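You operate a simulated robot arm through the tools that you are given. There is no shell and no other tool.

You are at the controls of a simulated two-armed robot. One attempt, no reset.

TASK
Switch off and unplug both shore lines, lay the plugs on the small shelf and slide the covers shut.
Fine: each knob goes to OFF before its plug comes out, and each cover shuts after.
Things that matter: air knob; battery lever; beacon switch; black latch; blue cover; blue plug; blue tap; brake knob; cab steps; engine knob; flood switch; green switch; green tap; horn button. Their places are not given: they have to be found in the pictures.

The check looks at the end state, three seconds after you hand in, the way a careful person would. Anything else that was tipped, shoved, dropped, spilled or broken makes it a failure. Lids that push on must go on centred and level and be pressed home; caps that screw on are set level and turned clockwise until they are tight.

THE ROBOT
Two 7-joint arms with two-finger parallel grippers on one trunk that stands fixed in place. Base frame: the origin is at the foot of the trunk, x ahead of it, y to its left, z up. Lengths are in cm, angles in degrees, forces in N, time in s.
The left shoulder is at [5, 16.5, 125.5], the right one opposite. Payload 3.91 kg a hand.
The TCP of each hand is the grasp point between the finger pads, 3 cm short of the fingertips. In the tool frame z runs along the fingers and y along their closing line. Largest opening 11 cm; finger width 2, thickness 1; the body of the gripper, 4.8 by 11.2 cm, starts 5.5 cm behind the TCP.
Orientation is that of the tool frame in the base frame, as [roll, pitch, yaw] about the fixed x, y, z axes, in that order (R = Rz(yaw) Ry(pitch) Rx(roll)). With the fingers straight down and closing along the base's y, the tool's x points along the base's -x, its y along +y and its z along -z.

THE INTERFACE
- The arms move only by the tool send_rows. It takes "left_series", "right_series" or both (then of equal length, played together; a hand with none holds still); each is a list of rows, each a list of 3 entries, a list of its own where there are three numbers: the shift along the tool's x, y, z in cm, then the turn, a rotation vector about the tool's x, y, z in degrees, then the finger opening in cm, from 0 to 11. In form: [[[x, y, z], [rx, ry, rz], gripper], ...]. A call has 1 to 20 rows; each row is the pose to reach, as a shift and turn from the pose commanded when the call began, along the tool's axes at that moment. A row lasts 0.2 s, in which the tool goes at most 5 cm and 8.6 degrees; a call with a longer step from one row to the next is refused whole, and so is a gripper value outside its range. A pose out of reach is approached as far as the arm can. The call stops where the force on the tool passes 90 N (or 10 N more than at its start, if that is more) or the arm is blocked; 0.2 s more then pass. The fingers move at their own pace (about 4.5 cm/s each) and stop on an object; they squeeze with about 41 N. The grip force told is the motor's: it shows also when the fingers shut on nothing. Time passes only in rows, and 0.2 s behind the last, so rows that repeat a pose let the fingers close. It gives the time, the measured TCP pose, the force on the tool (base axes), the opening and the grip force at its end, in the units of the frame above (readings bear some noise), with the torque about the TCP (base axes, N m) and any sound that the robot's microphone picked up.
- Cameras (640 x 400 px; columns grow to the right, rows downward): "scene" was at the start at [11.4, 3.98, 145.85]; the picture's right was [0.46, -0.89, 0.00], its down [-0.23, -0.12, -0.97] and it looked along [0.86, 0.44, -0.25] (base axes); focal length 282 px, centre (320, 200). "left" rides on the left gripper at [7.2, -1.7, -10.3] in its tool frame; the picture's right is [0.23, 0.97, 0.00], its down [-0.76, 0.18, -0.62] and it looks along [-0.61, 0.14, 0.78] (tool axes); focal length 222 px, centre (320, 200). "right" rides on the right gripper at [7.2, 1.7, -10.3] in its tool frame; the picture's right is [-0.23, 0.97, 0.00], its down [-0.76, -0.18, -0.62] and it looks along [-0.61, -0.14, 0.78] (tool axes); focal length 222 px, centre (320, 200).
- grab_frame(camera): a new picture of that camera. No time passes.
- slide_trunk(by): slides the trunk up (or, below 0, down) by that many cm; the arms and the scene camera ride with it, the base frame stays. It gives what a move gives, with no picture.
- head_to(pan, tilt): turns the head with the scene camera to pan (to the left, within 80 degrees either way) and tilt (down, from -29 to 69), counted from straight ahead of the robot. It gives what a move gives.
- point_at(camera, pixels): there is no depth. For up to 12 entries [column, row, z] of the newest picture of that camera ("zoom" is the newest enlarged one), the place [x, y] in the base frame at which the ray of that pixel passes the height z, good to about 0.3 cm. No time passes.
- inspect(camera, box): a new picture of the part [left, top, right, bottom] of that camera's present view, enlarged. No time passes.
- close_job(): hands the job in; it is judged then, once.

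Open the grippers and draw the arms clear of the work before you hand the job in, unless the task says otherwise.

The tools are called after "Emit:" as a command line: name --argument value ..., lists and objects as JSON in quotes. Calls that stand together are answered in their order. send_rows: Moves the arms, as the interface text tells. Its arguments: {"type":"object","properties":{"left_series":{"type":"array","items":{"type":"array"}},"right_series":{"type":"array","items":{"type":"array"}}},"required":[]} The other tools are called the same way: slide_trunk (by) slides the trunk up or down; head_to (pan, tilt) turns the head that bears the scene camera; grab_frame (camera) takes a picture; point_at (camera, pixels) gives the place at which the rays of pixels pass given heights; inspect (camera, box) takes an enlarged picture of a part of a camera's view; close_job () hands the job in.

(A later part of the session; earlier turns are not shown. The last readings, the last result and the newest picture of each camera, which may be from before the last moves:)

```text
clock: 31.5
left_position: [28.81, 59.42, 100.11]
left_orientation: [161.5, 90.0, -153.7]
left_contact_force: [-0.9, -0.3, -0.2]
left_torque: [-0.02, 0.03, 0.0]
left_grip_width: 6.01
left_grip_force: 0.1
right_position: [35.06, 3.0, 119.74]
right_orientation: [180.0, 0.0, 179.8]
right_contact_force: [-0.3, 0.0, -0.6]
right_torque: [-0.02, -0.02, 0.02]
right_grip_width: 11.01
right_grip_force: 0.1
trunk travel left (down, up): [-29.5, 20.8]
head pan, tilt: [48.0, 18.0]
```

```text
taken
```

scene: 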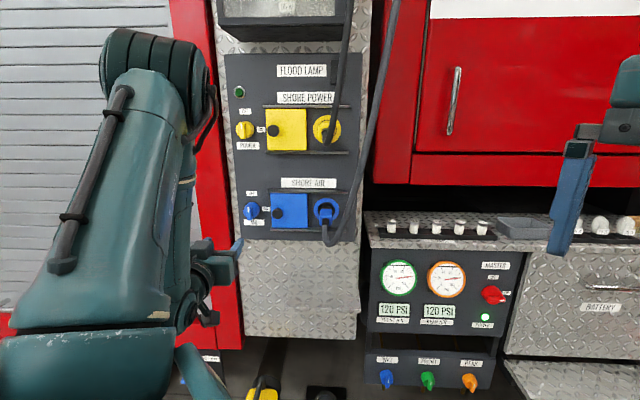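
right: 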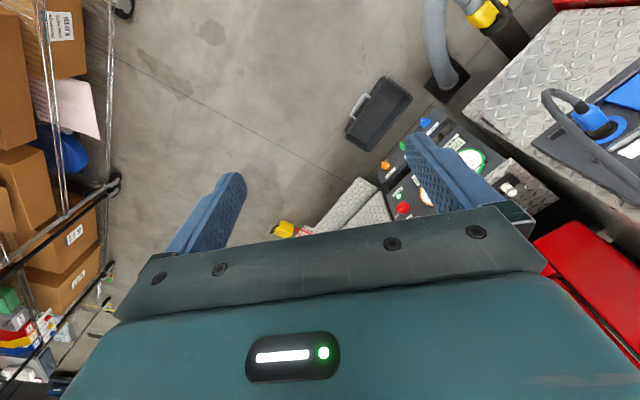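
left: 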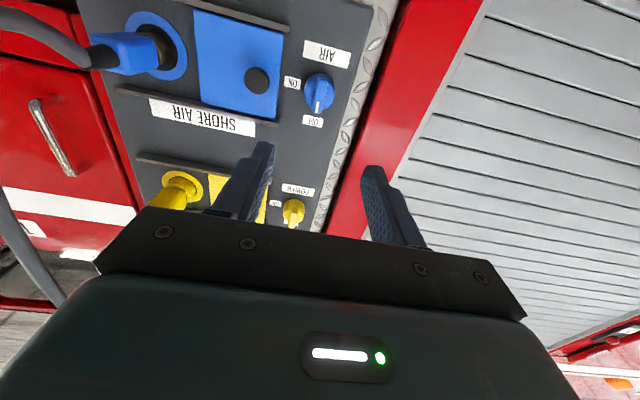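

I zoom on the blue plug from both cameras to judge its body shape and cord.

Emit:
inspect --camera "left" --box '[0, 0, 240, 150]'

Emit:
inspect --camera "scene" --box '[290, 180, 380, 260]'

Emit:
inspect --camera "scene" --box '[290, 90, 380, 170]'

```text
2.67 times, centred on (120, 75) of left
```

zoom: 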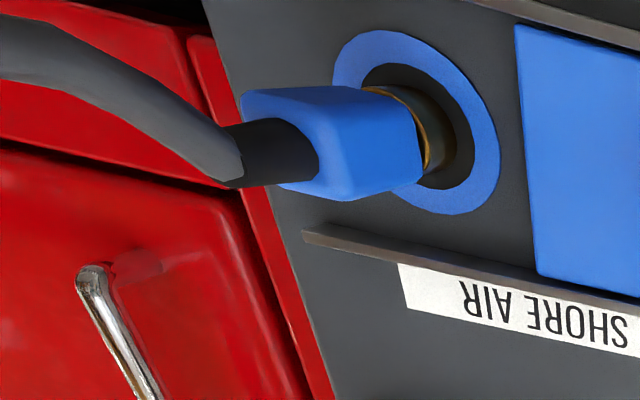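

```text
5.00 times, centred on (335, 220) of scene
```

zoom: 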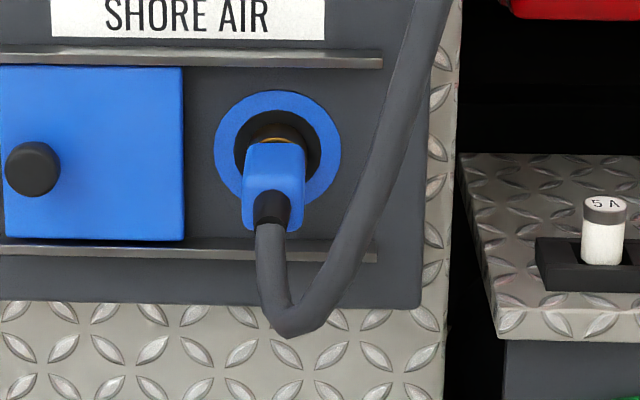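

```text
5.00 times, centred on (335, 130) of scene
```

zoom: 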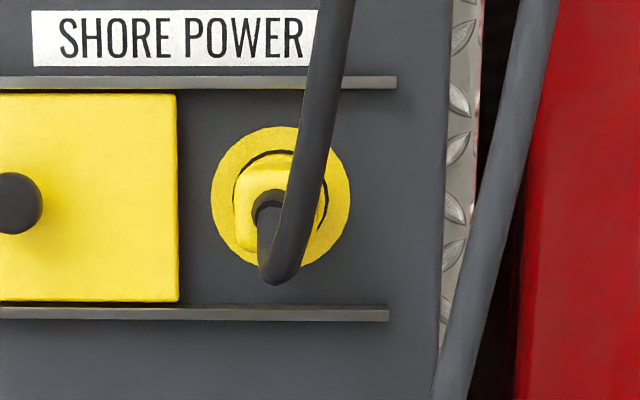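

Blue plug body spans about n 78–84.5 at r≈0, z≈100, a rounded box with the cord looping below and up on the right. I turn the hand to come in from the front-left at 40° with vertical closing, standing off first.

Emit:
send_rows --left_series '[[[0, -0.94, 0.53], [2.41, -2.41, 6.62], 6], [[0, -1.88, 1.06], [4.82, -4.82, 13.23], 6], [[0, -2.82, 1.59], [7.22, -7.22, 19.85], 6], [[0, -3.75, 2.12], [9.63, -9.63, 26.46], 7], [[0, -4.69, 2.65], [12.04, -12.04, 33.08], 8], [[0, -5.63, 3.18], [14.45, -14.45, 39.69], 8], [[0, -6.57, 3.72], [16.85, -16.85, 46.31], 8], [[0, -7.51, 4.25], [19.26, -19.26, 52.92], 8], [[0, -8.45, 4.78], [21.67, -21.67, 59.54], 8], [[0, -9.38, 5.31], [24.08, -24.08, 66.15], 8], [[0, -10.32, 5.84], [26.48, -26.48, 72.77], 8], [[0, -11.26, 6.37], [28.89, -28.89, 79.38], 8], [[0.1, -12.2, 6.9], [31.3, -31.3, 86.0], 8], [[0.1, -12.2, 6.9], [31.3, -31.3, 86.0], 8]]'

Emit:
grab_frame --camera "left"

Emit:
grab_frame --camera "scene"

```text
clock: 34.5
left_position: [42.59, 55.88, 99.98]
left_orientation: [90.0, 0.0, 94.8]
left_contact_force: [0.0, 0.5, 0.0]
left_torque: [0.02, -0.01, 0.01]
left_grip_width: 8.0
left_grip_force: 0.0
right_position: [35.04, 2.99, 119.62]
right_orientation: [179.8, 0.0, 179.9]
right_contact_force: [-0.5, -0.4, -0.3]
right_torque: [0.0, -0.03, -0.04]
right_grip_width: 11.0
right_grip_force: 0.0
trunk travel left (down, up): [-29.5, 20.8]
head pan, tilt: [48.0, 18.0]
```

```text
taken
```

left: 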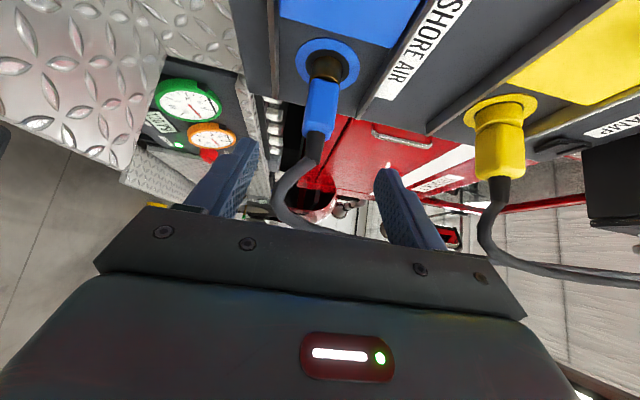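

```text
taken
```

scene: 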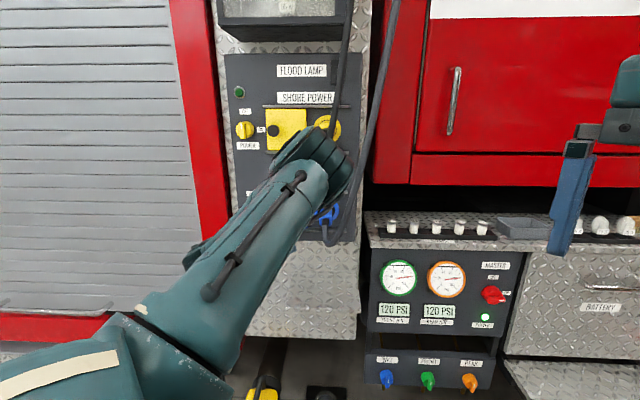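

From the side I see the blue plug at (320,105) with black strain relief (313,145). I zoom in to measure the body before approaching.

Emit:
inspect --camera "left" --box '[220, 20, 420, 220]'

Emit:
inspect --camera "left" --box '[420, 60, 640, 300]'

```text
2.00 times, centred on (320, 120) of left
```

zoom: 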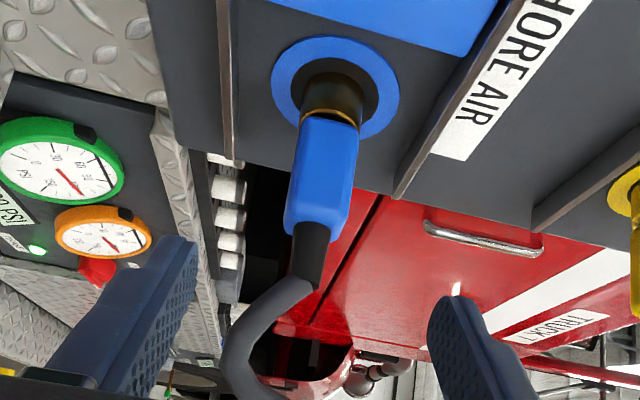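

```text
1.67 times, centred on (530, 180) of left
```

zoom: 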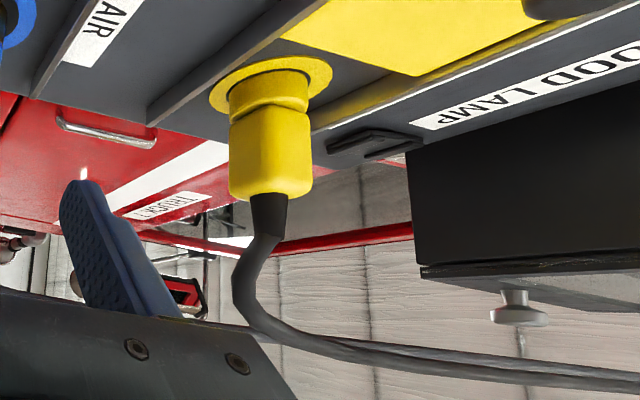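

The blue body runs n 77.8–84.6, about 3.4 cm tall, centred at z≈99.9. I advance 14 cm along the tool axis with the fingers open 7 cm.

Emit:
send_rows --left_series '[[[0, 0, 4], [0, 0, 0], 7], [[0, 0, 8], [0, 0, 0], 7], [[0, 0, 11], [0, 0, 0], 7], [[0, 0, 13], [0, 0, 0], 7], [[0, 0, 14], [0, 0, 0], 7], [[0, 0, 14], [0, 0, 0], 7]]'

Emit:
grab_frame --camera "left"

Emit:
grab_frame --camera "scene"

```text
clock: 35.9
left_position: [56.56, 57.1, 99.99]
left_orientation: [90.0, 0.0, 94.8]
left_contact_force: [0.3, -0.3, 0.2]
left_torque: [0.03, 0.0, 0.0]
left_grip_width: 7.02
left_grip_force: 0.0
right_position: [35.31, 3.04, 119.82]
right_orientation: [179.8, 0.1, 179.9]
right_contact_force: [0.0, 0.2, 0.0]
right_torque: [0.0, -0.02, 0.0]
right_grip_width: 11.01
right_grip_force: 0.0
trunk travel left (down, up): [-29.5, 20.8]
head pan, tilt: [48.0, 18.0]
```

```text
taken
```

left: 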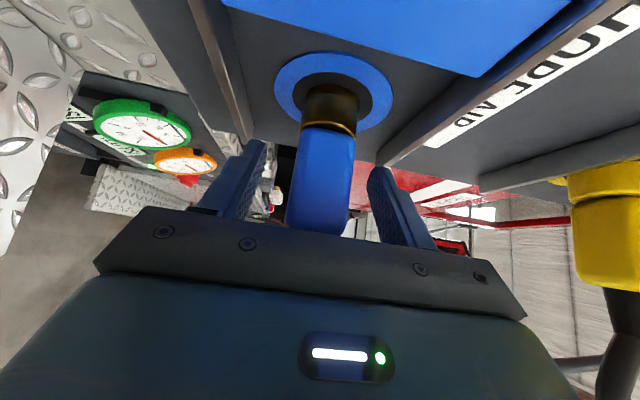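

```text
taken
```

scene: 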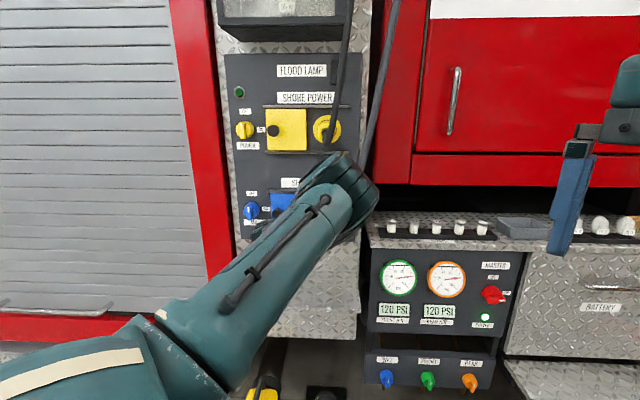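

The fingers straddle the blue plug at (320,175). I close on it.

Emit:
send_rows --left_series '[[[0, 0, 0], [0, 0, 0], 5], [[0, 0, 0], [0, 0, 0], 3], [[0, 0, 0], [0, 0, 0], 1], [[0, 0, 0], [0, 0, 0], 0], [[0, 0, 0], [0, 0, 0], 0]]'

Emit:
grab_frame --camera "left"

```text
clock: 37.1
left_position: [56.55, 57.01, 100.05]
left_orientation: [90.0, 0.0, 95.0]
left_contact_force: [0.2, 0.4, -0.1]
left_torque: [0.0, 0.01, -0.02]
left_grip_width: 3.17
left_grip_force: 41.1
right_position: [35.22, 2.9, 119.76]
right_orientation: [179.8, 0.1, 179.8]
right_contact_force: [1.0, -0.6, 0.6]
right_torque: [0.0, 0.0, -0.02]
right_grip_width: 11.02
right_grip_force: 0.2
trunk travel left (down, up): [-29.5, 20.8]
head pan, tilt: [48.0, 18.0]
heard: snap
```

```text
taken
```

left: 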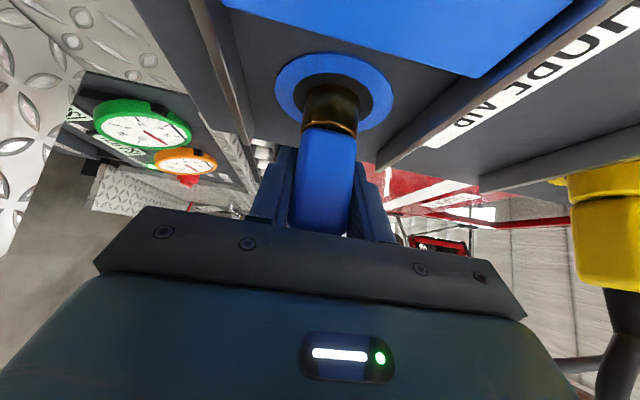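

The plug is held at 3.17 cm (a snap was heard). I pull straight out along −n in small steps, 8 cm.

Emit:
send_rows --left_series '[[[-0.32, 0, -0.38], [0, 0, 0], 0], [[-0.65, 0, -0.76], [0, 0, 0], 0], [[-1.29, 0, -1.53], [0, 0, 0], 0], [[-1.94, 0, -2.29], [0, 0, 0], 0], [[-2.58, 0, -3.06], [0, 0, 0], 0], [[-3.23, 0, -3.82], [0, 0, 0], 0], [[-3.87, 0, -4.58], [0, 0, 0], 0], [[-4.52, 0, -5.35], [0, 0, 0], 0], [[-5.16, 0, -6.11], [0, 0, 0], 0]]'

Emit:
grab_frame --camera "left"

Emit:
grab_frame --camera "scene"

```text
clock: 39.1
left_position: [50.86, 51.39, 99.94]
left_orientation: [90.0, -0.1, 95.0]
left_contact_force: [0.0, 0.0, -0.2]
left_torque: [0.02, 0.04, 0.02]
left_grip_width: 3.18
left_grip_force: 41.3
right_position: [35.18, 2.97, 119.6]
right_orientation: [180.0, 0.1, 179.9]
right_contact_force: [0.3, 1.0, 0.5]
right_torque: [0.01, -0.02, -0.01]
right_grip_width: 11.0
right_grip_force: 0.1
trunk travel left (down, up): [-29.5, 20.8]
head pan, tilt: [48.0, 18.0]
```

```text
taken
```

left: 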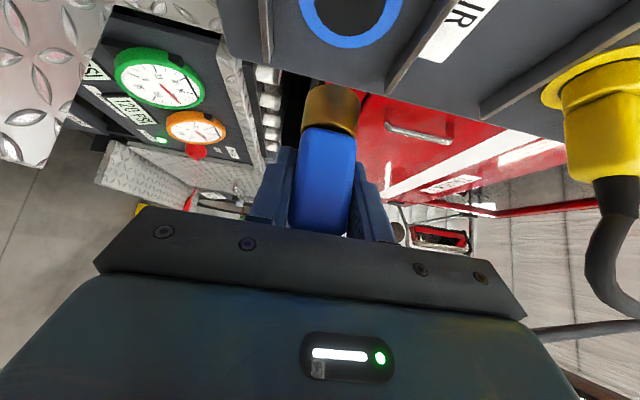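

```text
taken
```

scene: 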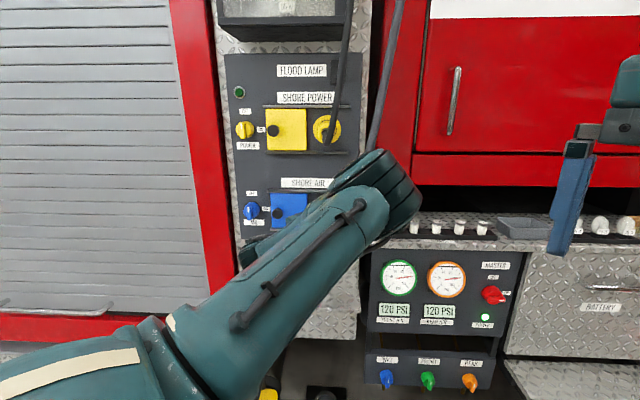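

The plug is out (brass nose visible, forces near zero). Before placing it I turn the right hand about its vertical axis so its camera looks over at the work and shows the cord.

Emit:
send_rows --right_series '[[[0, 0, 0], [0, 0, -8.5], 11], [[0, 0, 0], [0, 0, -17], 11], [[0, 0, 0], [0, 0, -25.5], 11], [[0, 0, 0], [0, 0, -34], 11], [[0, 0, 0], [0, 0, -42.5], 11], [[0, 0, 0], [0, 0, -51], 11], [[0, 0, 0], [0, 0, -59.5], 11], [[0, 0, 0], [0, 0, -68], 11]]'

Emit:
grab_frame --camera "right"

```text
clock: 40.9
left_position: [50.93, 51.44, 99.97]
left_orientation: [89.9, 0.0, 95.1]
left_contact_force: [0.7, -0.3, -0.2]
left_torque: [-0.03, 0.03, 0.05]
left_grip_width: 3.13
left_grip_force: 41.2
right_position: [35.09, 2.99, 119.67]
right_orientation: [-179.9, 0.2, -112.0]
right_contact_force: [-0.1, -0.2, 0.7]
right_torque: [-0.01, 0.0, 0.0]
right_grip_width: 10.99
right_grip_force: 0.1
trunk travel left (down, up): [-29.5, 20.8]
head pan, tilt: [48.0, 18.0]
```

```text
taken
```

right: 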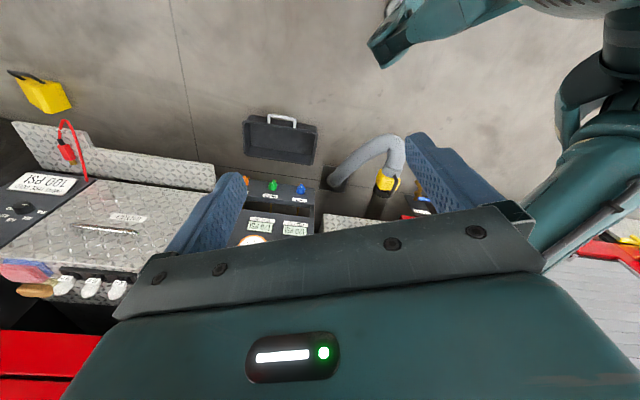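

The right gripper blocks the part I need. I tilt the right tool up by 40° so its camera looks closer to horizontal toward the left hand.

Emit:
send_rows --right_series '[[[0, 0, 0], [0, -8, 0], 11], [[0, 0, 0], [0, -16, 0], 11], [[0, 0, 0], [0, -24, 0], 11], [[0, 0, 0], [0, -32, 0], 11], [[0, 0, 0], [0, -40, 0], 11]]'

Emit:
grab_frame --camera "right"

```text
clock: 42.1
left_position: [50.8, 51.3, 99.95]
left_orientation: [89.9, 0.0, 94.9]
left_contact_force: [-0.4, -0.2, -0.4]
left_torque: [-0.03, 0.04, -0.03]
left_grip_width: 3.17
left_grip_force: 40.8
right_position: [35.1, 3.02, 119.72]
right_orientation: [-180.0, 40.2, -112.0]
right_contact_force: [-0.5, 0.0, 0.3]
right_torque: [-0.01, 0.0, 0.03]
right_grip_width: 10.99
right_grip_force: 0.1
trunk travel left (down, up): [-29.5, 20.8]
head pan, tilt: [48.0, 18.0]
```

```text
taken
```

right: 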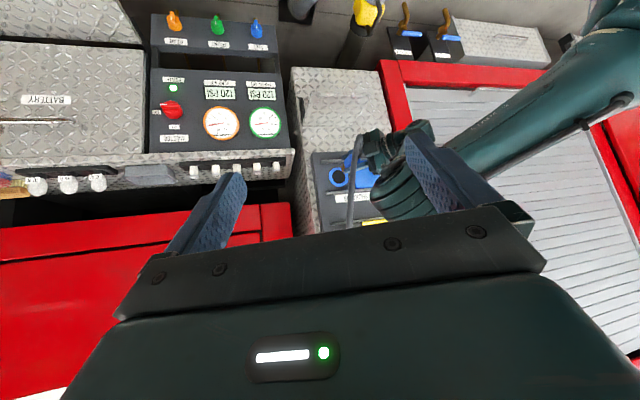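

The right camera now shows the left hand near (385,160) with the cord at (355,185). I zoom in.

Emit:
inspect --camera "right" --box '[280, 60, 480, 240]'

```text
2.22 times, centred on (380, 150) of right
```

zoom: 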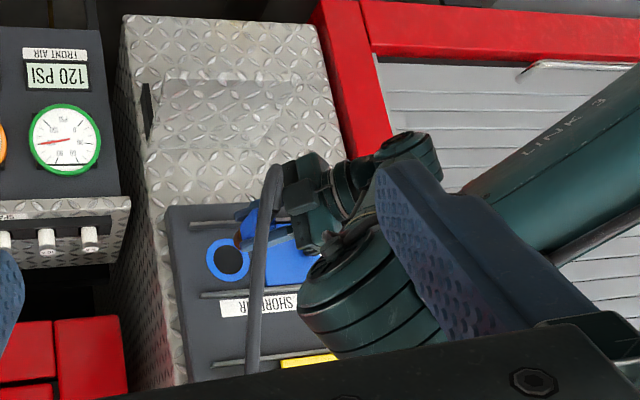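

The blue cord hangs lightly from the plug and rises to the right. I roll and yaw the hand so it ends up above and to the front-left of the plug (fingers closing sideways), moving down and out of the socket area.

Emit:
send_rows --left_series '[[[-0.13, -0.5, 0.29], [2.91, -2.28, 7.02], 0], [[-0.25, -1, 0.58], [5.82, -4.57, 14.04], 0], [[-0.38, -1.5, 0.87], [8.72, -6.85, 21.06], 0], [[-0.5, -2, 1.16], [11.63, -9.14, 28.07], 0], [[-0.63, -2.5, 1.45], [14.54, -11.42, 35.09], 0], [[-0.76, -3, 1.74], [17.45, -13.71, 42.11], 0], [[-0.88, -3.5, 2.03], [20.35, -15.99, 49.13], 0], [[-1.01, -4, 2.32], [23.26, -18.27, 56.15], 0], [[-1.13, -4.5, 2.61], [26.17, -20.56, 63.17], 0], [[-1.26, -5, 2.9], [29.08, -22.84, 70.18], 0], [[-1.38, -5.5, 3.19], [31.98, -25.13, 77.2], 0], [[-1.51, -6, 3.48], [34.89, -27.41, 84.22], 0], [[-1.51, -6, 3.48], [34.89, -27.41, 84.22], 0]]'

Emit:
grab_frame --camera "left"

Emit:
inspect --camera "right" --box '[280, 30, 480, 210]'

Emit:
grab_frame --camera "scene"

```text
clock: 44.9
left_position: [54.38, 50.13, 93.91]
left_orientation: [-179.8, -49.8, 9.8]
left_contact_force: [0.3, 0.4, 0.3]
left_torque: [0.02, 0.0, 0.0]
left_grip_width: 3.18
left_grip_force: 41.2
right_position: [35.21, 3.08, 119.78]
right_orientation: [-180.0, 40.1, -112.1]
right_contact_force: [0.3, 0.2, 0.6]
right_torque: [0.01, 0.01, 0.03]
right_grip_width: 11.0
right_grip_force: 0.0
trunk travel left (down, up): [-29.5, 20.8]
head pan, tilt: [48.0, 18.0]
```

```text
taken
```

left: 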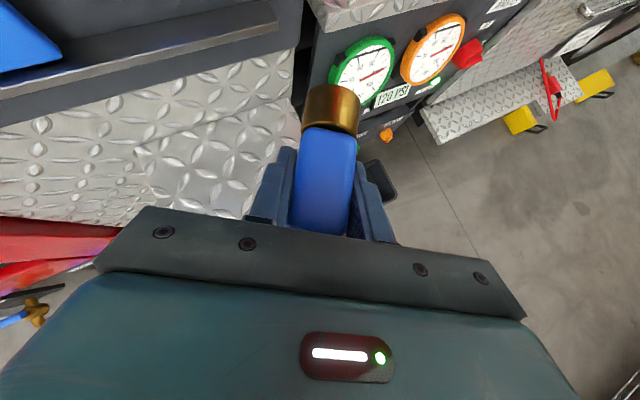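

```text
2.22 times, centred on (380, 120) of right
```

zoom: 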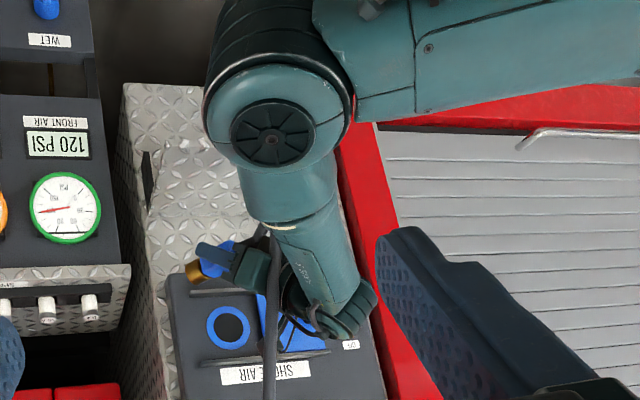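

```text
taken
```

scene: 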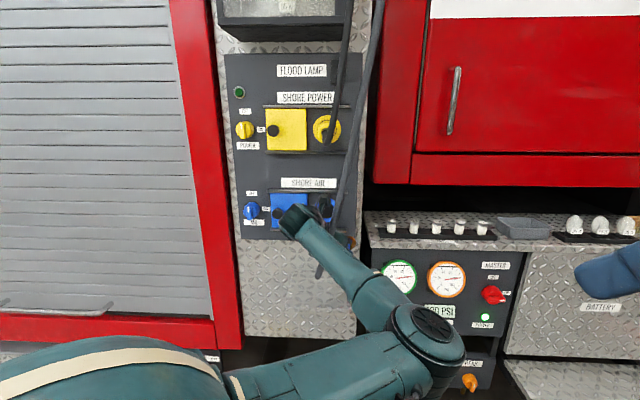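

The plug is held from above-left, nose at (330,110). I zoom in on the left view to locate the shelf edges beneath it.

Emit:
inspect --camera "left" --box '[40, 60, 400, 240]'

Emit:
point_at --camera "left" --pixels '[[138, 150, 77], [290, 47, 77], [300, 100, 77], [245, 213, 77], [110, 213, 77]]'

```text
1.78 times, centred on (220, 150) of left
```

zoom: 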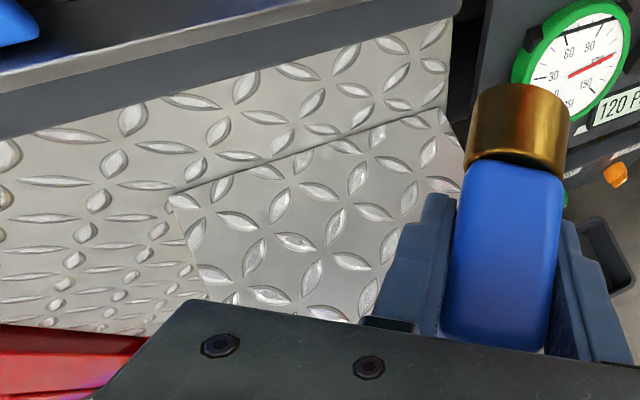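

```text
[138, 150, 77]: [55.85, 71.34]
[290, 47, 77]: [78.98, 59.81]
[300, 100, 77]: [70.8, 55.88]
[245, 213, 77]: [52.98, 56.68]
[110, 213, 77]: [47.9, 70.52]
```

Shelf corners check out at z=77 (back edge n≈90, r −11…+9.6). I move the plug in over the shelf and down to about 3.5 cm above it.

Emit:
send_rows --left_series '[[[-0.55, -1.07, 2.46], [0, 0, 0], 0], [[-1.1, -2.14, 4.91], [0, 0, 0], 0], [[-1.65, -3.21, 7.37], [0, 0, 0], 0], [[-3.53, -3.21, 8.96], [0, 0, 0], 0], [[-5.42, -3.21, 10.55], [0, 0, 0], 0], [[-7.32, -3.21, 12.13], [0, 0, 0], 0], [[-7.32, -3.21, 12.13], [0, 0, 0], 0]]'

Emit:
grab_frame --camera "left"

Emit:
inspect --camera "right" --box '[280, 30, 480, 210]'

Emit:
grab_frame --camera "scene"

```text
clock: 46.5
left_position: [58.22, 54.16, 80.67]
left_orientation: [-179.8, -50.4, 9.9]
left_contact_force: [2.4, 1.6, 10.2]
left_torque: [-0.13, -0.24, 0.17]
left_grip_width: 3.17
left_grip_force: 40.7
right_position: [35.0, 2.96, 119.7]
right_orientation: [-179.9, 40.2, -112.1]
right_contact_force: [-0.1, 0.4, 0.5]
right_torque: [-0.02, -0.01, 0.04]
right_grip_width: 11.01
right_grip_force: 0.1
trunk travel left (down, up): [-29.5, 20.8]
head pan, tilt: [48.0, 18.0]
```

```text
taken
```

left: 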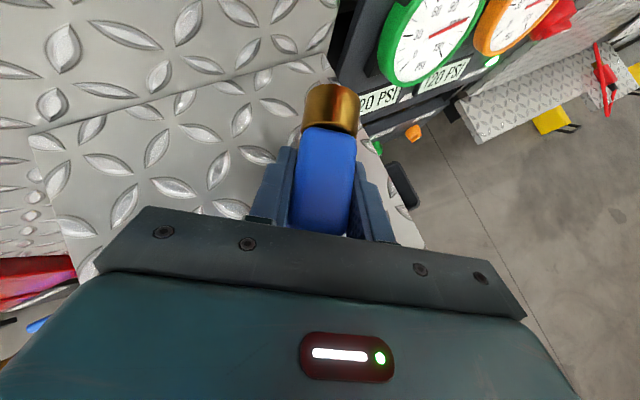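

```text
2.22 times, centred on (380, 120) of right
```

zoom: 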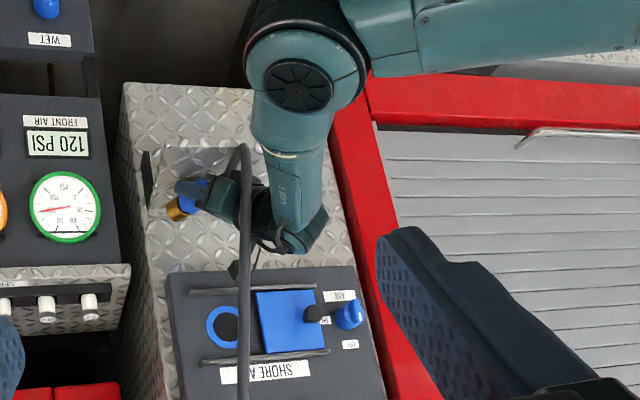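

```text
taken
```

scene: 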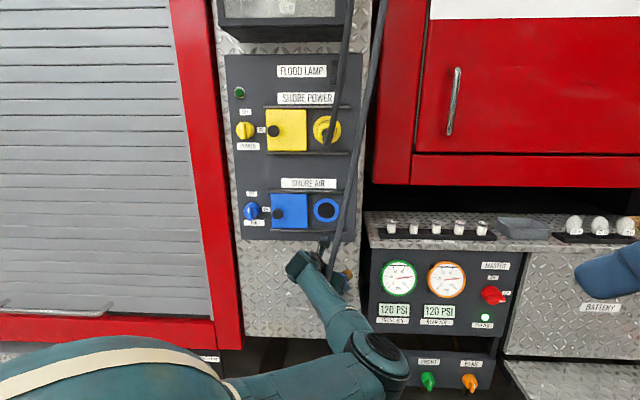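

Contact of about 10 N up at z≈80.7: the fingertips touch the shelf with the plug about 1 cm above it. I ease up 0.2 cm and open the fingers so the plug settles between them.

Emit:
send_rows --left_series '[[[0.15, 0, -0.13], [0, 0, 0], 2.5], [[0.15, 0, -0.13], [0, 0, 0], 3.6], [[0.15, 0, -0.13], [0, 0, 0], 4.0], [[0.15, 0, -0.13], [0, 0, 0], 4.5], [[0.15, 0, -0.13], [0, 0, 0], 5.0], [[0.15, 0, -0.13], [0, 0, 0], 5.0]]'

Emit:
grab_frame --camera "left"

Emit:
inspect --camera "right" --box '[320, 90, 400, 150]'

```text
clock: 47.9
left_position: [58.19, 54.05, 80.71]
left_orientation: [-180.0, -50.0, 9.9]
left_contact_force: [-2.3, 3.2, 3.0]
left_torque: [-0.17, 0.05, -0.21]
left_grip_width: 4.8
left_grip_force: 0.0
right_position: [35.08, 2.96, 119.65]
right_orientation: [-180.0, 40.1, -112.1]
right_contact_force: [-0.7, -0.1, -0.1]
right_torque: [0.01, 0.01, 0.05]
right_grip_width: 11.0
right_grip_force: 0.2
trunk travel left (down, up): [-29.5, 20.8]
head pan, tilt: [48.0, 18.0]
```

```text
taken
```

left: 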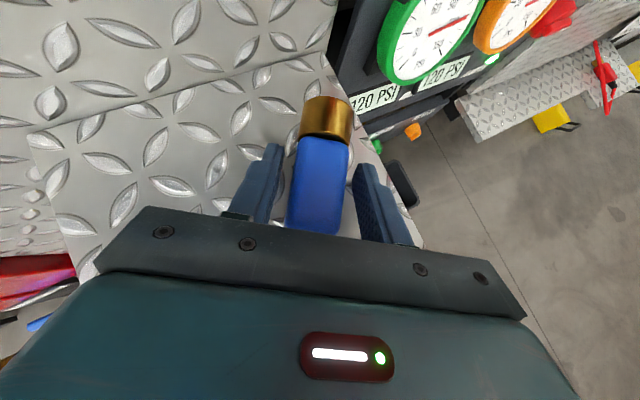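

```text
6.67 times, centred on (360, 120) of right
```

zoom: 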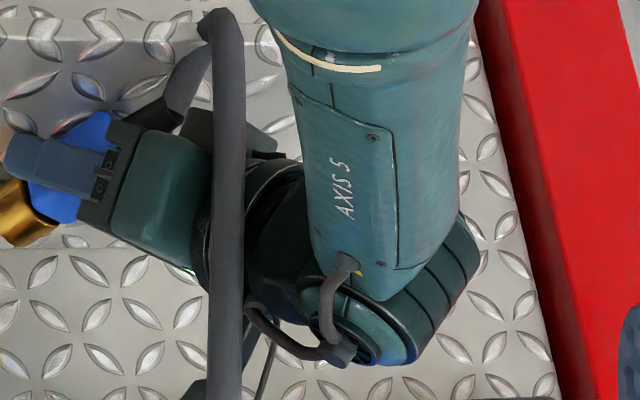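

The blue plug now lies on the shelf between the open fingers, with gaps on both sides. I open a little more and withdraw along the tool axis in small steps.

Emit:
send_rows --left_series '[[[0.1, 0, -0.1], [0, 0, 0], 6], [[0.1, 0, -0.5], [0, 0, 0], 6], [[0.1, 0, -1.2], [0, 0, 0], 6], [[0.1, 0, -2], [0, 0, 0], 6], [[0.1, 0, -3], [0, 0, 0], 6], [[0.1, 0, -4], [0, 0, 0], 6], [[0.1, 0, -5], [0, 0, 0], 6]]'

Emit:
grab_frame --camera "left"

Emit:
inspect --camera "right" --box '[300, 70, 420, 170]'

```text
clock: 49.5
left_position: [54.67, 53.45, 84.09]
left_orientation: [180.0, -50.0, 9.9]
left_contact_force: [-0.2, 0.4, 0.7]
left_torque: [0.01, 0.01, 0.01]
left_grip_width: 6.01
left_grip_force: 0.0
right_position: [35.15, 2.93, 119.67]
right_orientation: [180.0, 40.1, -112.1]
right_contact_force: [0.0, -0.4, 0.8]
right_torque: [0.0, -0.04, -0.02]
right_grip_width: 11.0
right_grip_force: 0.1
trunk travel left (down, up): [-29.5, 20.8]
head pan, tilt: [48.0, 18.0]
```

```text
taken
```

left: 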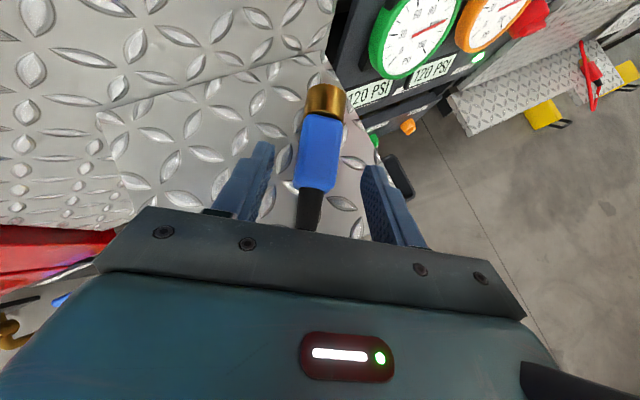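

```text
4.00 times, centred on (360, 120) of right
```

zoom: 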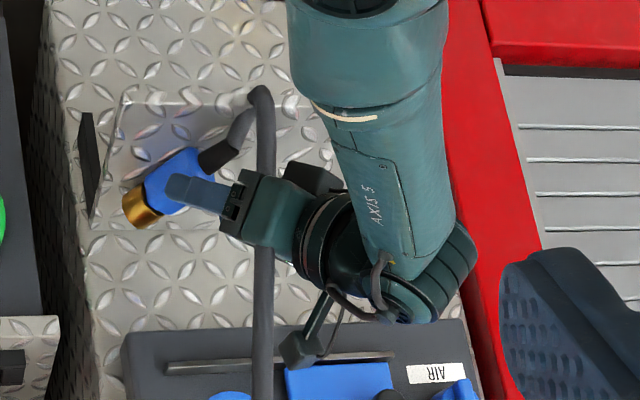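

The blue plug rests on the shelf, clear of the fingers. I withdraw further and turn the hand back to face the panel with vertical closing, in front of the blue cover knob.

Emit:
send_rows --left_series '[[[0, 0, -4], [0, 0, 0], 6], [[0, 0, -8], [0, 0, 0], 6], [[0, 0, -12], [0, 0, 0], 6], [[0.02, -0.33, -12.88], [-0.3, 4.15, -6.81], 6], [[0.05, -0.66, -13.77], [-0.59, 8.3, -13.62], 6], [[0.07, -0.99, -14.65], [-0.89, 12.45, -20.44], 6], [[0.1, -1.32, -15.53], [-1.19, 16.6, -27.25], 6], [[0.12, -1.65, -16.41], [-1.49, 20.75, -34.06], 6], [[0.14, -1.98, -17.3], [-1.78, 24.9, -40.87], 6], [[0.17, -2.31, -18.18], [-2.08, 29.06, -47.69], 6], [[0.19, -2.64, -19.06], [-2.38, 33.21, -54.5], 6], [[0.21, -2.97, -19.95], [-2.67, 37.36, -61.31], 6], [[0.24, -3.3, -20.83], [-2.97, 41.51, -68.12], 6], [[0.26, -3.63, -21.71], [-3.27, 45.66, -74.93], 6], [[0.28, -3.96, -22.6], [-3.57, 49.81, -81.75], 6], [[0.31, -4.29, -23.48], [-3.86, 53.96, -88.56], 6], [[0.33, -4.62, -24.36], [-4.16, 58.11, -95.37], 6], [[0.33, -4.62, -24.36], [-4.16, 58.11, -95.37], 6]]'

Emit:
grab_frame --camera "left"

Emit:
grab_frame --camera "right"

Emit:
grab_frame --camera "scene"

```text
clock: 53.3
left_position: [33.99, 55.69, 97.88]
left_orientation: [89.6, 0.1, 134.3]
left_contact_force: [1.0, -0.1, 0.7]
left_torque: [-0.03, 0.03, 0.01]
left_grip_width: 6.0
left_grip_force: 0.0
left hand out of reach, approached as far as the arm can: row 16, 17, 18
right_position: [35.14, 3.11, 119.64]
right_orientation: [179.9, 40.1, -112.0]
right_contact_force: [-1.0, -0.3, -0.6]
right_torque: [0.0, -0.01, 0.0]
right_grip_width: 11.0
right_grip_force: 0.0
trunk travel left (down, up): [-29.5, 20.8]
head pan, tilt: [48.0, 18.0]
```

```text
taken
```

left: 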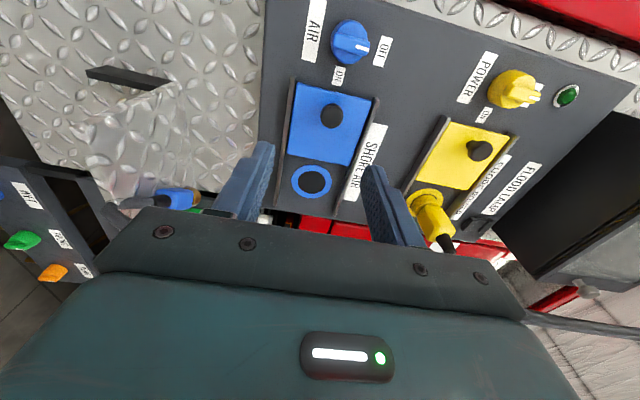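

```text
taken
```

right: 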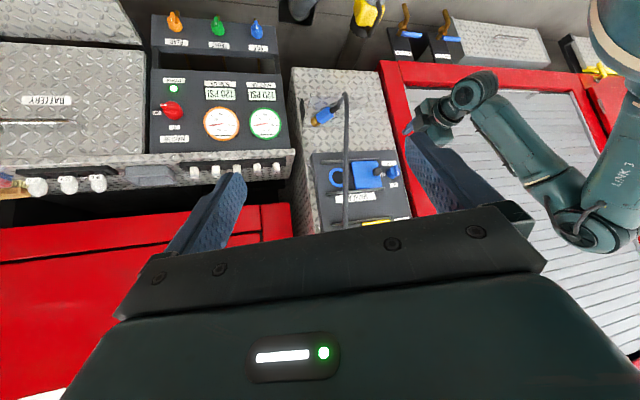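

```text
taken
```

scene: 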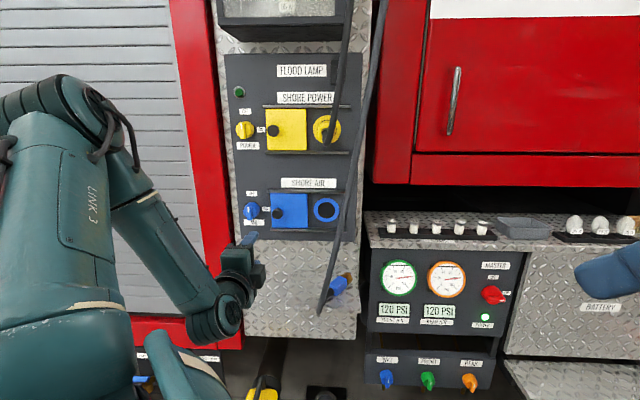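

The arm approached its limit but faces the panel; the blue cover knob is at (331,116), i.e. r≈−13.5, z≈99.8. I move 8 cm forward and read where the hand is.

Emit:
send_rows --left_series '[[[0, 0, 3], [0, 0, 0], 6], [[0, 0, 6], [0, 0, 0], 5], [[0, 0, 8], [0, 0, 0], 5], [[0, 0, 8], [0, 0, 0], 5]]'

Emit:
grab_frame --camera "left"

```text
clock: 54.3
left_position: [38.36, 60.98, 96.95]
left_orientation: [89.6, 0.1, 134.6]
left_contact_force: [0.1, -0.3, -0.3]
left_torque: [-0.02, 0.01, 0.02]
left_grip_width: 5.01
left_grip_force: 0.0
left hand out of reach, approached as far as the arm can: row 1, 2, 3, 4
right_position: [35.07, 3.06, 119.78]
right_orientation: [-179.9, 40.1, -112.1]
right_contact_force: [0.3, 0.4, -0.3]
right_torque: [0.01, 0.05, 0.03]
right_grip_width: 11.02
right_grip_force: 0.1
trunk travel left (down, up): [-29.5, 20.8]
head pan, tilt: [48.0, 18.0]
```

```text
taken
```

left: 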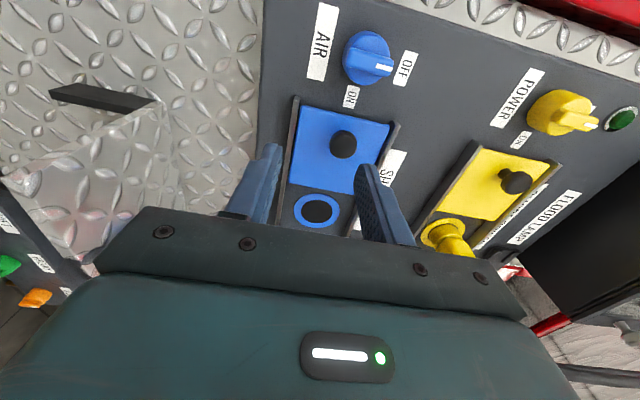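

The arm seems to be near a joint limit in this roll. I roll the hand −90° (camera below, fingers closing sideways), which reached well before, and see where it lands.

Emit:
send_rows --left_series '[[[0, 0, -1], [0, 0, -8], 5], [[0, 0, -2], [0, 0, -16], 5], [[0, 0, -3], [0, 0, -24], 5], [[0, 0, -4], [0, 0, -32], 5], [[0, 0, -4], [0, 0, -40], 5], [[0, 0, -4], [0, 0, -48], 5], [[0, 0, -4], [0, 0, -56], 5], [[0, 0, -4], [0, 0, -64], 5], [[0, 0, -4], [0, 0, -72], 5], [[0, 0, -4], [0, 0, -80], 5], [[0, 0, -4], [0, 0, -88], 5], [[0, 0, -4], [0, 0, -90], 5], [[0, 0, -4], [0, 0, -90], 5]]'

Emit:
grab_frame --camera "left"

Emit:
grab_frame --camera "scene"

```text
clock: 57.1
left_position: [35.44, 58.12, 96.84]
left_orientation: [59.4, 90.0, 104.4]
left_contact_force: [-0.5, 0.6, 0.3]
left_torque: [0.0, 0.02, -0.02]
left_grip_width: 4.99
left_grip_force: 0.0
right_position: [35.14, 3.18, 119.66]
right_orientation: [180.0, 40.2, -112.1]
right_contact_force: [-0.2, -0.2, -0.7]
right_torque: [0.03, -0.03, 0.0]
right_grip_width: 11.0
right_grip_force: 0.0
trunk travel left (down, up): [-29.5, 20.8]
head pan, tilt: [48.0, 18.0]
```

```text
taken
```

left: 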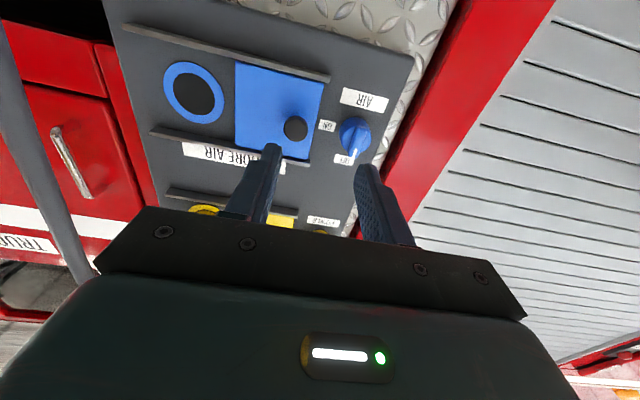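

```text
taken
```

scene: 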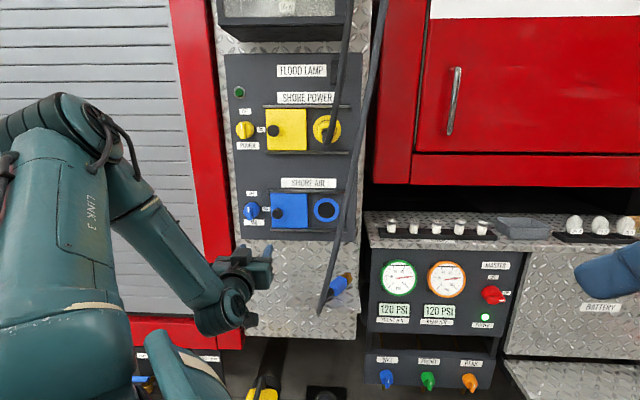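

This roll is reachable. The blue cover knob is at (296,127) → r≈−13.6, z≈100. I line up and advance to just in front of it.

Emit:
send_rows --left_series '[[[-1.5, -1.2, 2], [0, 0, 0], 5], [[-3.1, -2.44, 4], [0, 0, 0], 5], [[-3.1, -2.44, 7], [0, 0, 0], 5], [[-3.1, -2.44, 10], [0, 0, 0], 5], [[-3.1, -2.44, 10], [0, 0, 0], 5]]'

Emit:
grab_frame --camera "left"

Emit:
inspect --camera "left" --box '[220, 80, 420, 220]'

```text
clock: 58.3
left_position: [43.13, 64.06, 97.21]
left_orientation: [2.8, 89.2, 46.9]
left_contact_force: [0.3, -1.2, 0.0]
left_torque: [0.01, 0.01, 0.01]
left_grip_width: 4.98
left_grip_force: 0.1
left hand out of reach, approached as far as the arm can: row 1, 2, 3, 4, 5
right_position: [35.11, 3.0, 119.77]
right_orientation: [180.0, 40.2, -112.0]
right_contact_force: [0.5, 0.3, 0.1]
right_torque: [-0.02, 0.01, -0.03]
right_grip_width: 10.99
right_grip_force: 0.0
trunk travel left (down, up): [-29.5, 20.8]
head pan, tilt: [48.0, 18.0]
```

```text
taken
```

left: 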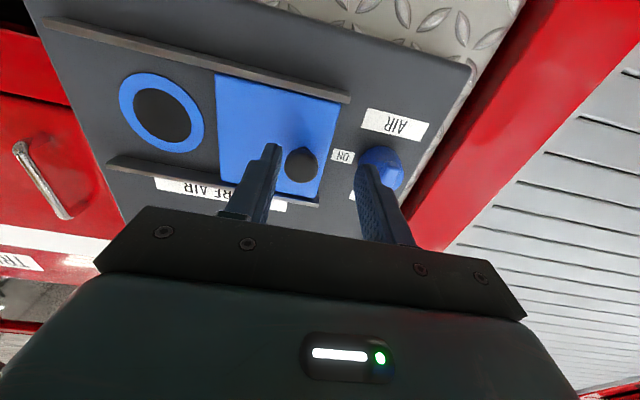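

```text
2.86 times, centred on (320, 150) of left
```

zoom: 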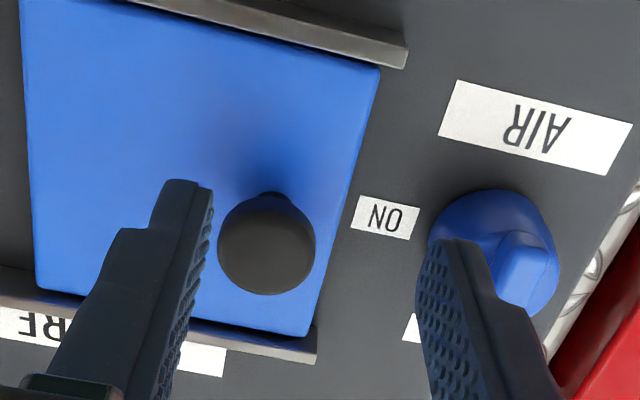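

It is stuck at a joint limit again (r −14.8, z 97.2). I back off and return to the pose in front of the air knob, which was reachable earlier, to re-settle the arm.

Emit:
send_rows --left_series '[[[0, 0, -4], [0, 0, 0], 5], [[0, 1, -8], [0, 0, 0], 5], [[-0.7, 3, -12], [0, 0, 0], 5], [[-1.4, 5, -14], [0, 0, 0], 5], [[-2, 6.8, -14], [0, 0, 0], 5], [[-2.8, 6.8, -14], [0, 0, 0], 5], [[-2.8, 6.8, -14], [0, 0, 0], 5]]'

Emit:
grab_frame --camera "scene"

```text
clock: 59.9
left_position: [28.45, 58.97, 100.08]
left_orientation: [-68.5, 90.0, -23.6]
left_contact_force: [0.2, 0.1, 0.4]
left_torque: [0.01, -0.02, -0.06]
left_grip_width: 5.01
left_grip_force: 0.0
left hand out of reach, approached as far as the arm can: row 1
right_position: [35.15, 3.07, 119.83]
right_orientation: [179.9, 40.1, -112.1]
right_contact_force: [0.4, -0.4, -1.1]
right_torque: [0.05, 0.05, -0.02]
right_grip_width: 10.99
right_grip_force: 0.1
trunk travel left (down, up): [-29.5, 20.8]
head pan, tilt: [48.0, 18.0]
```

```text
taken
```

scene: 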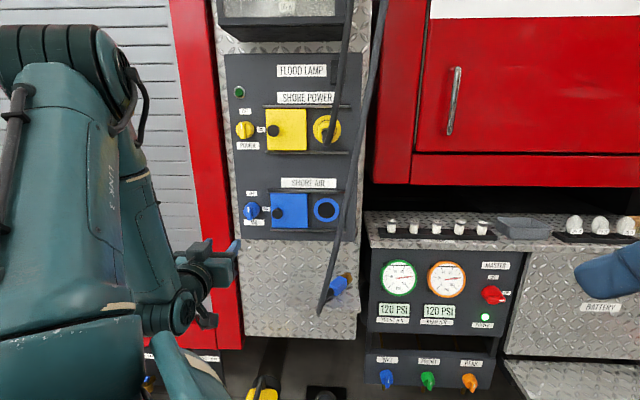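

The hand is back at n≈61.8, r≈−21.6, z≈100. I try approaching the blue cover knob with the hand yawed 25° to the right (vertical closing), which keeps the wrist farther left.

Emit:
send_rows --left_series '[[[0, -0.23, 0.86], [1.63, -1.63, 7.37], 5], [[0, -0.47, 1.72], [3.27, -3.27, 14.74], 5], [[0, -0.7, 2.58], [4.9, -4.9, 22.11], 5], [[0, -0.93, 3.43], [6.54, -6.54, 29.48], 5], [[0, -1.17, 4.29], [8.17, -8.17, 36.85], 5], [[0, -1.4, 5.15], [9.8, -9.8, 44.22], 5], [[0, -1.63, 6.01], [11.44, -11.44, 51.59], 5], [[0, -1.87, 6.87], [13.07, -13.07, 58.96], 5], [[0, -2.1, 7.73], [14.71, -14.71, 66.33], 5], [[0, -2.33, 8.58], [16.34, -16.34, 73.7], 5], [[0, -2.57, 9.44], [17.98, -17.98, 81.07], 5], [[0.1, -2.8, 10.3], [19.61, -19.61, 88.44], 5], [[0.1, -2.8, 10.3], [19.61, -19.61, 88.44], 5]]'

Emit:
grab_frame --camera "left"

Emit:
grab_frame --camera "scene"

```text
clock: 62.7
left_position: [37.47, 64.23, 100.03]
left_orientation: [90.0, 0.0, 109.9]
left_contact_force: [0.3, -0.2, 0.2]
left_torque: [0.0, -0.01, 0.0]
left_grip_width: 5.03
left_grip_force: 0.0
right_position: [35.14, 3.08, 119.61]
right_orientation: [-180.0, 40.1, -112.0]
right_contact_force: [0.0, 0.1, 0.6]
right_torque: [0.02, 0.01, -0.01]
right_grip_width: 11.0
right_grip_force: 0.0
trunk travel left (down, up): [-29.5, 20.8]
head pan, tilt: [48.0, 18.0]
```

```text
taken
```

left: 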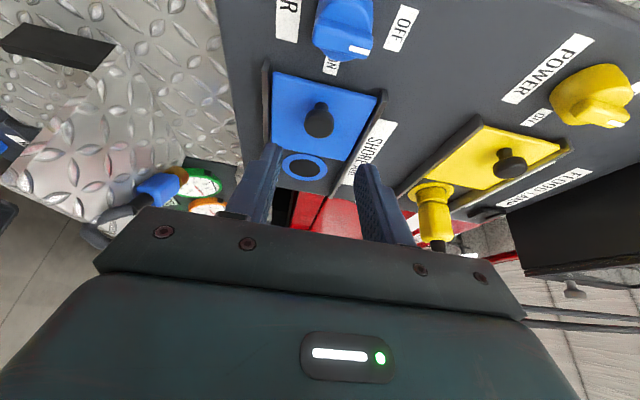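

```text
taken
```

scene: 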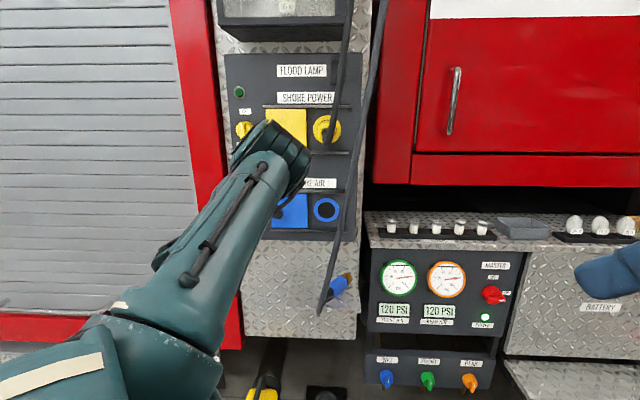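

With this yaw the pose is reached and the blue cover knob is centred at (318,120). I advance 10.4 cm so the fingertips straddle the knob.

Emit:
send_rows --left_series '[[[-0.1, -0.1, 3], [0, 0, 0], 4.5], [[-0.2, -0.2, 6], [0, 0, 0], 4.5], [[-0.3, -0.2, 8.5], [0, 0, 0], 4.5], [[-0.3, -0.2, 10.4], [0, 0, 0], 4.5], [[-0.3, -0.2, 10.4], [0, 0, 0], 4.5]]'

Emit:
grab_frame --camera "left"

Emit:
inspect --camera "left" --box '[240, 100, 400, 220]'

```text
clock: 63.9
left_position: [47.35, 67.71, 100.0]
left_orientation: [89.9, 0.1, 110.0]
left_contact_force: [-0.2, -0.2, 0.1]
left_torque: [-0.01, -0.02, 0.01]
left_grip_width: 4.52
left_grip_force: 0.1
right_position: [35.1, 3.08, 119.72]
right_orientation: [180.0, 40.1, -112.2]
right_contact_force: [-0.8, -0.5, -0.6]
right_torque: [-0.05, -0.01, 0.01]
right_grip_width: 10.98
right_grip_force: 0.1
trunk travel left (down, up): [-29.5, 20.8]
head pan, tilt: [48.0, 18.0]
```

```text
taken
```

left: 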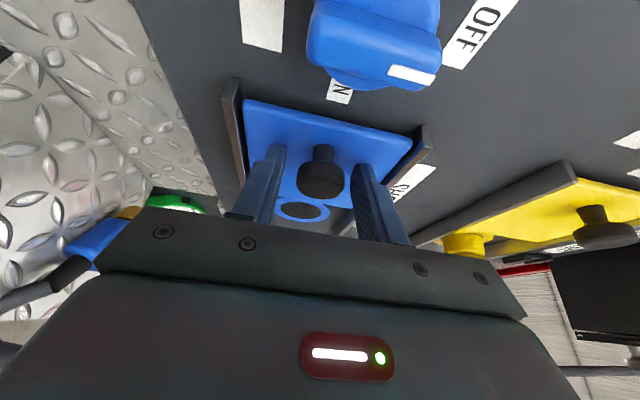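

```text
3.33 times, centred on (320, 160) of left
```

zoom: 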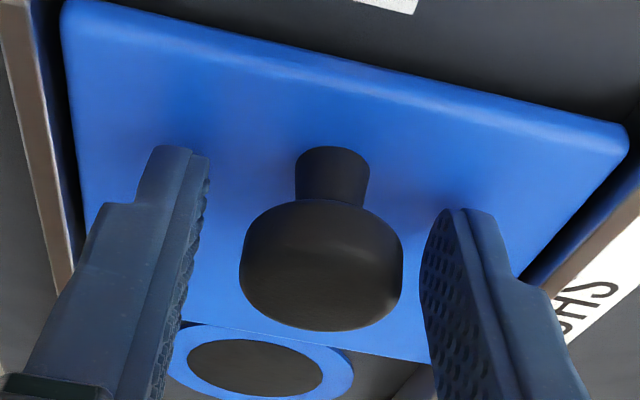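

The fingers straddle the mushroom-shaped cover knob at (320,180). I close on it.

Emit:
send_rows --left_series '[[[0, 0, 0], [0, 0, 0], 3], [[0, 0, 0], [0, 0, 0], 2], [[0, 0, 0], [0, 0, 0], 1], [[0, 0, 0], [0, 0, 0], 0], [[0, 0, 0], [0, 0, 0], 0]]'

Emit:
inspect --camera "left" --box '[240, 100, 400, 220]'

```text
clock: 65.1
left_position: [47.46, 67.59, 99.99]
left_orientation: [89.9, 0.1, 110.0]
left_contact_force: [3.4, 3.5, 5.2]
left_torque: [-0.01, -0.11, 0.05]
left_grip_width: 2.84
left_grip_force: 44.7
right_position: [35.12, 3.0, 119.68]
right_orientation: [180.0, 40.1, -112.2]
right_contact_force: [0.7, 0.2, -0.3]
right_torque: [0.04, -0.01, -0.02]
right_grip_width: 11.0
right_grip_force: 0.0
trunk travel left (down, up): [-29.5, 20.8]
head pan, tilt: [48.0, 18.0]
```

```text
3.33 times, centred on (320, 160) of left
```

zoom: 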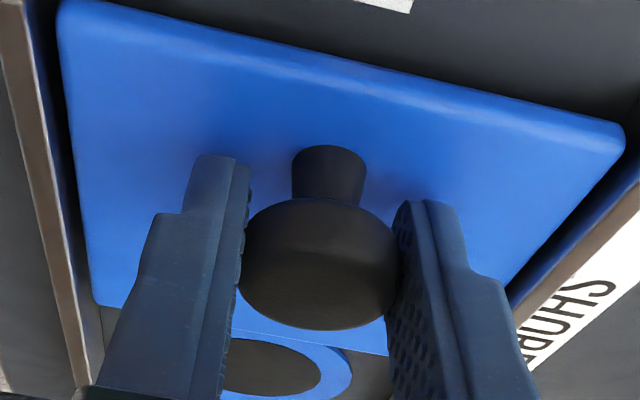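

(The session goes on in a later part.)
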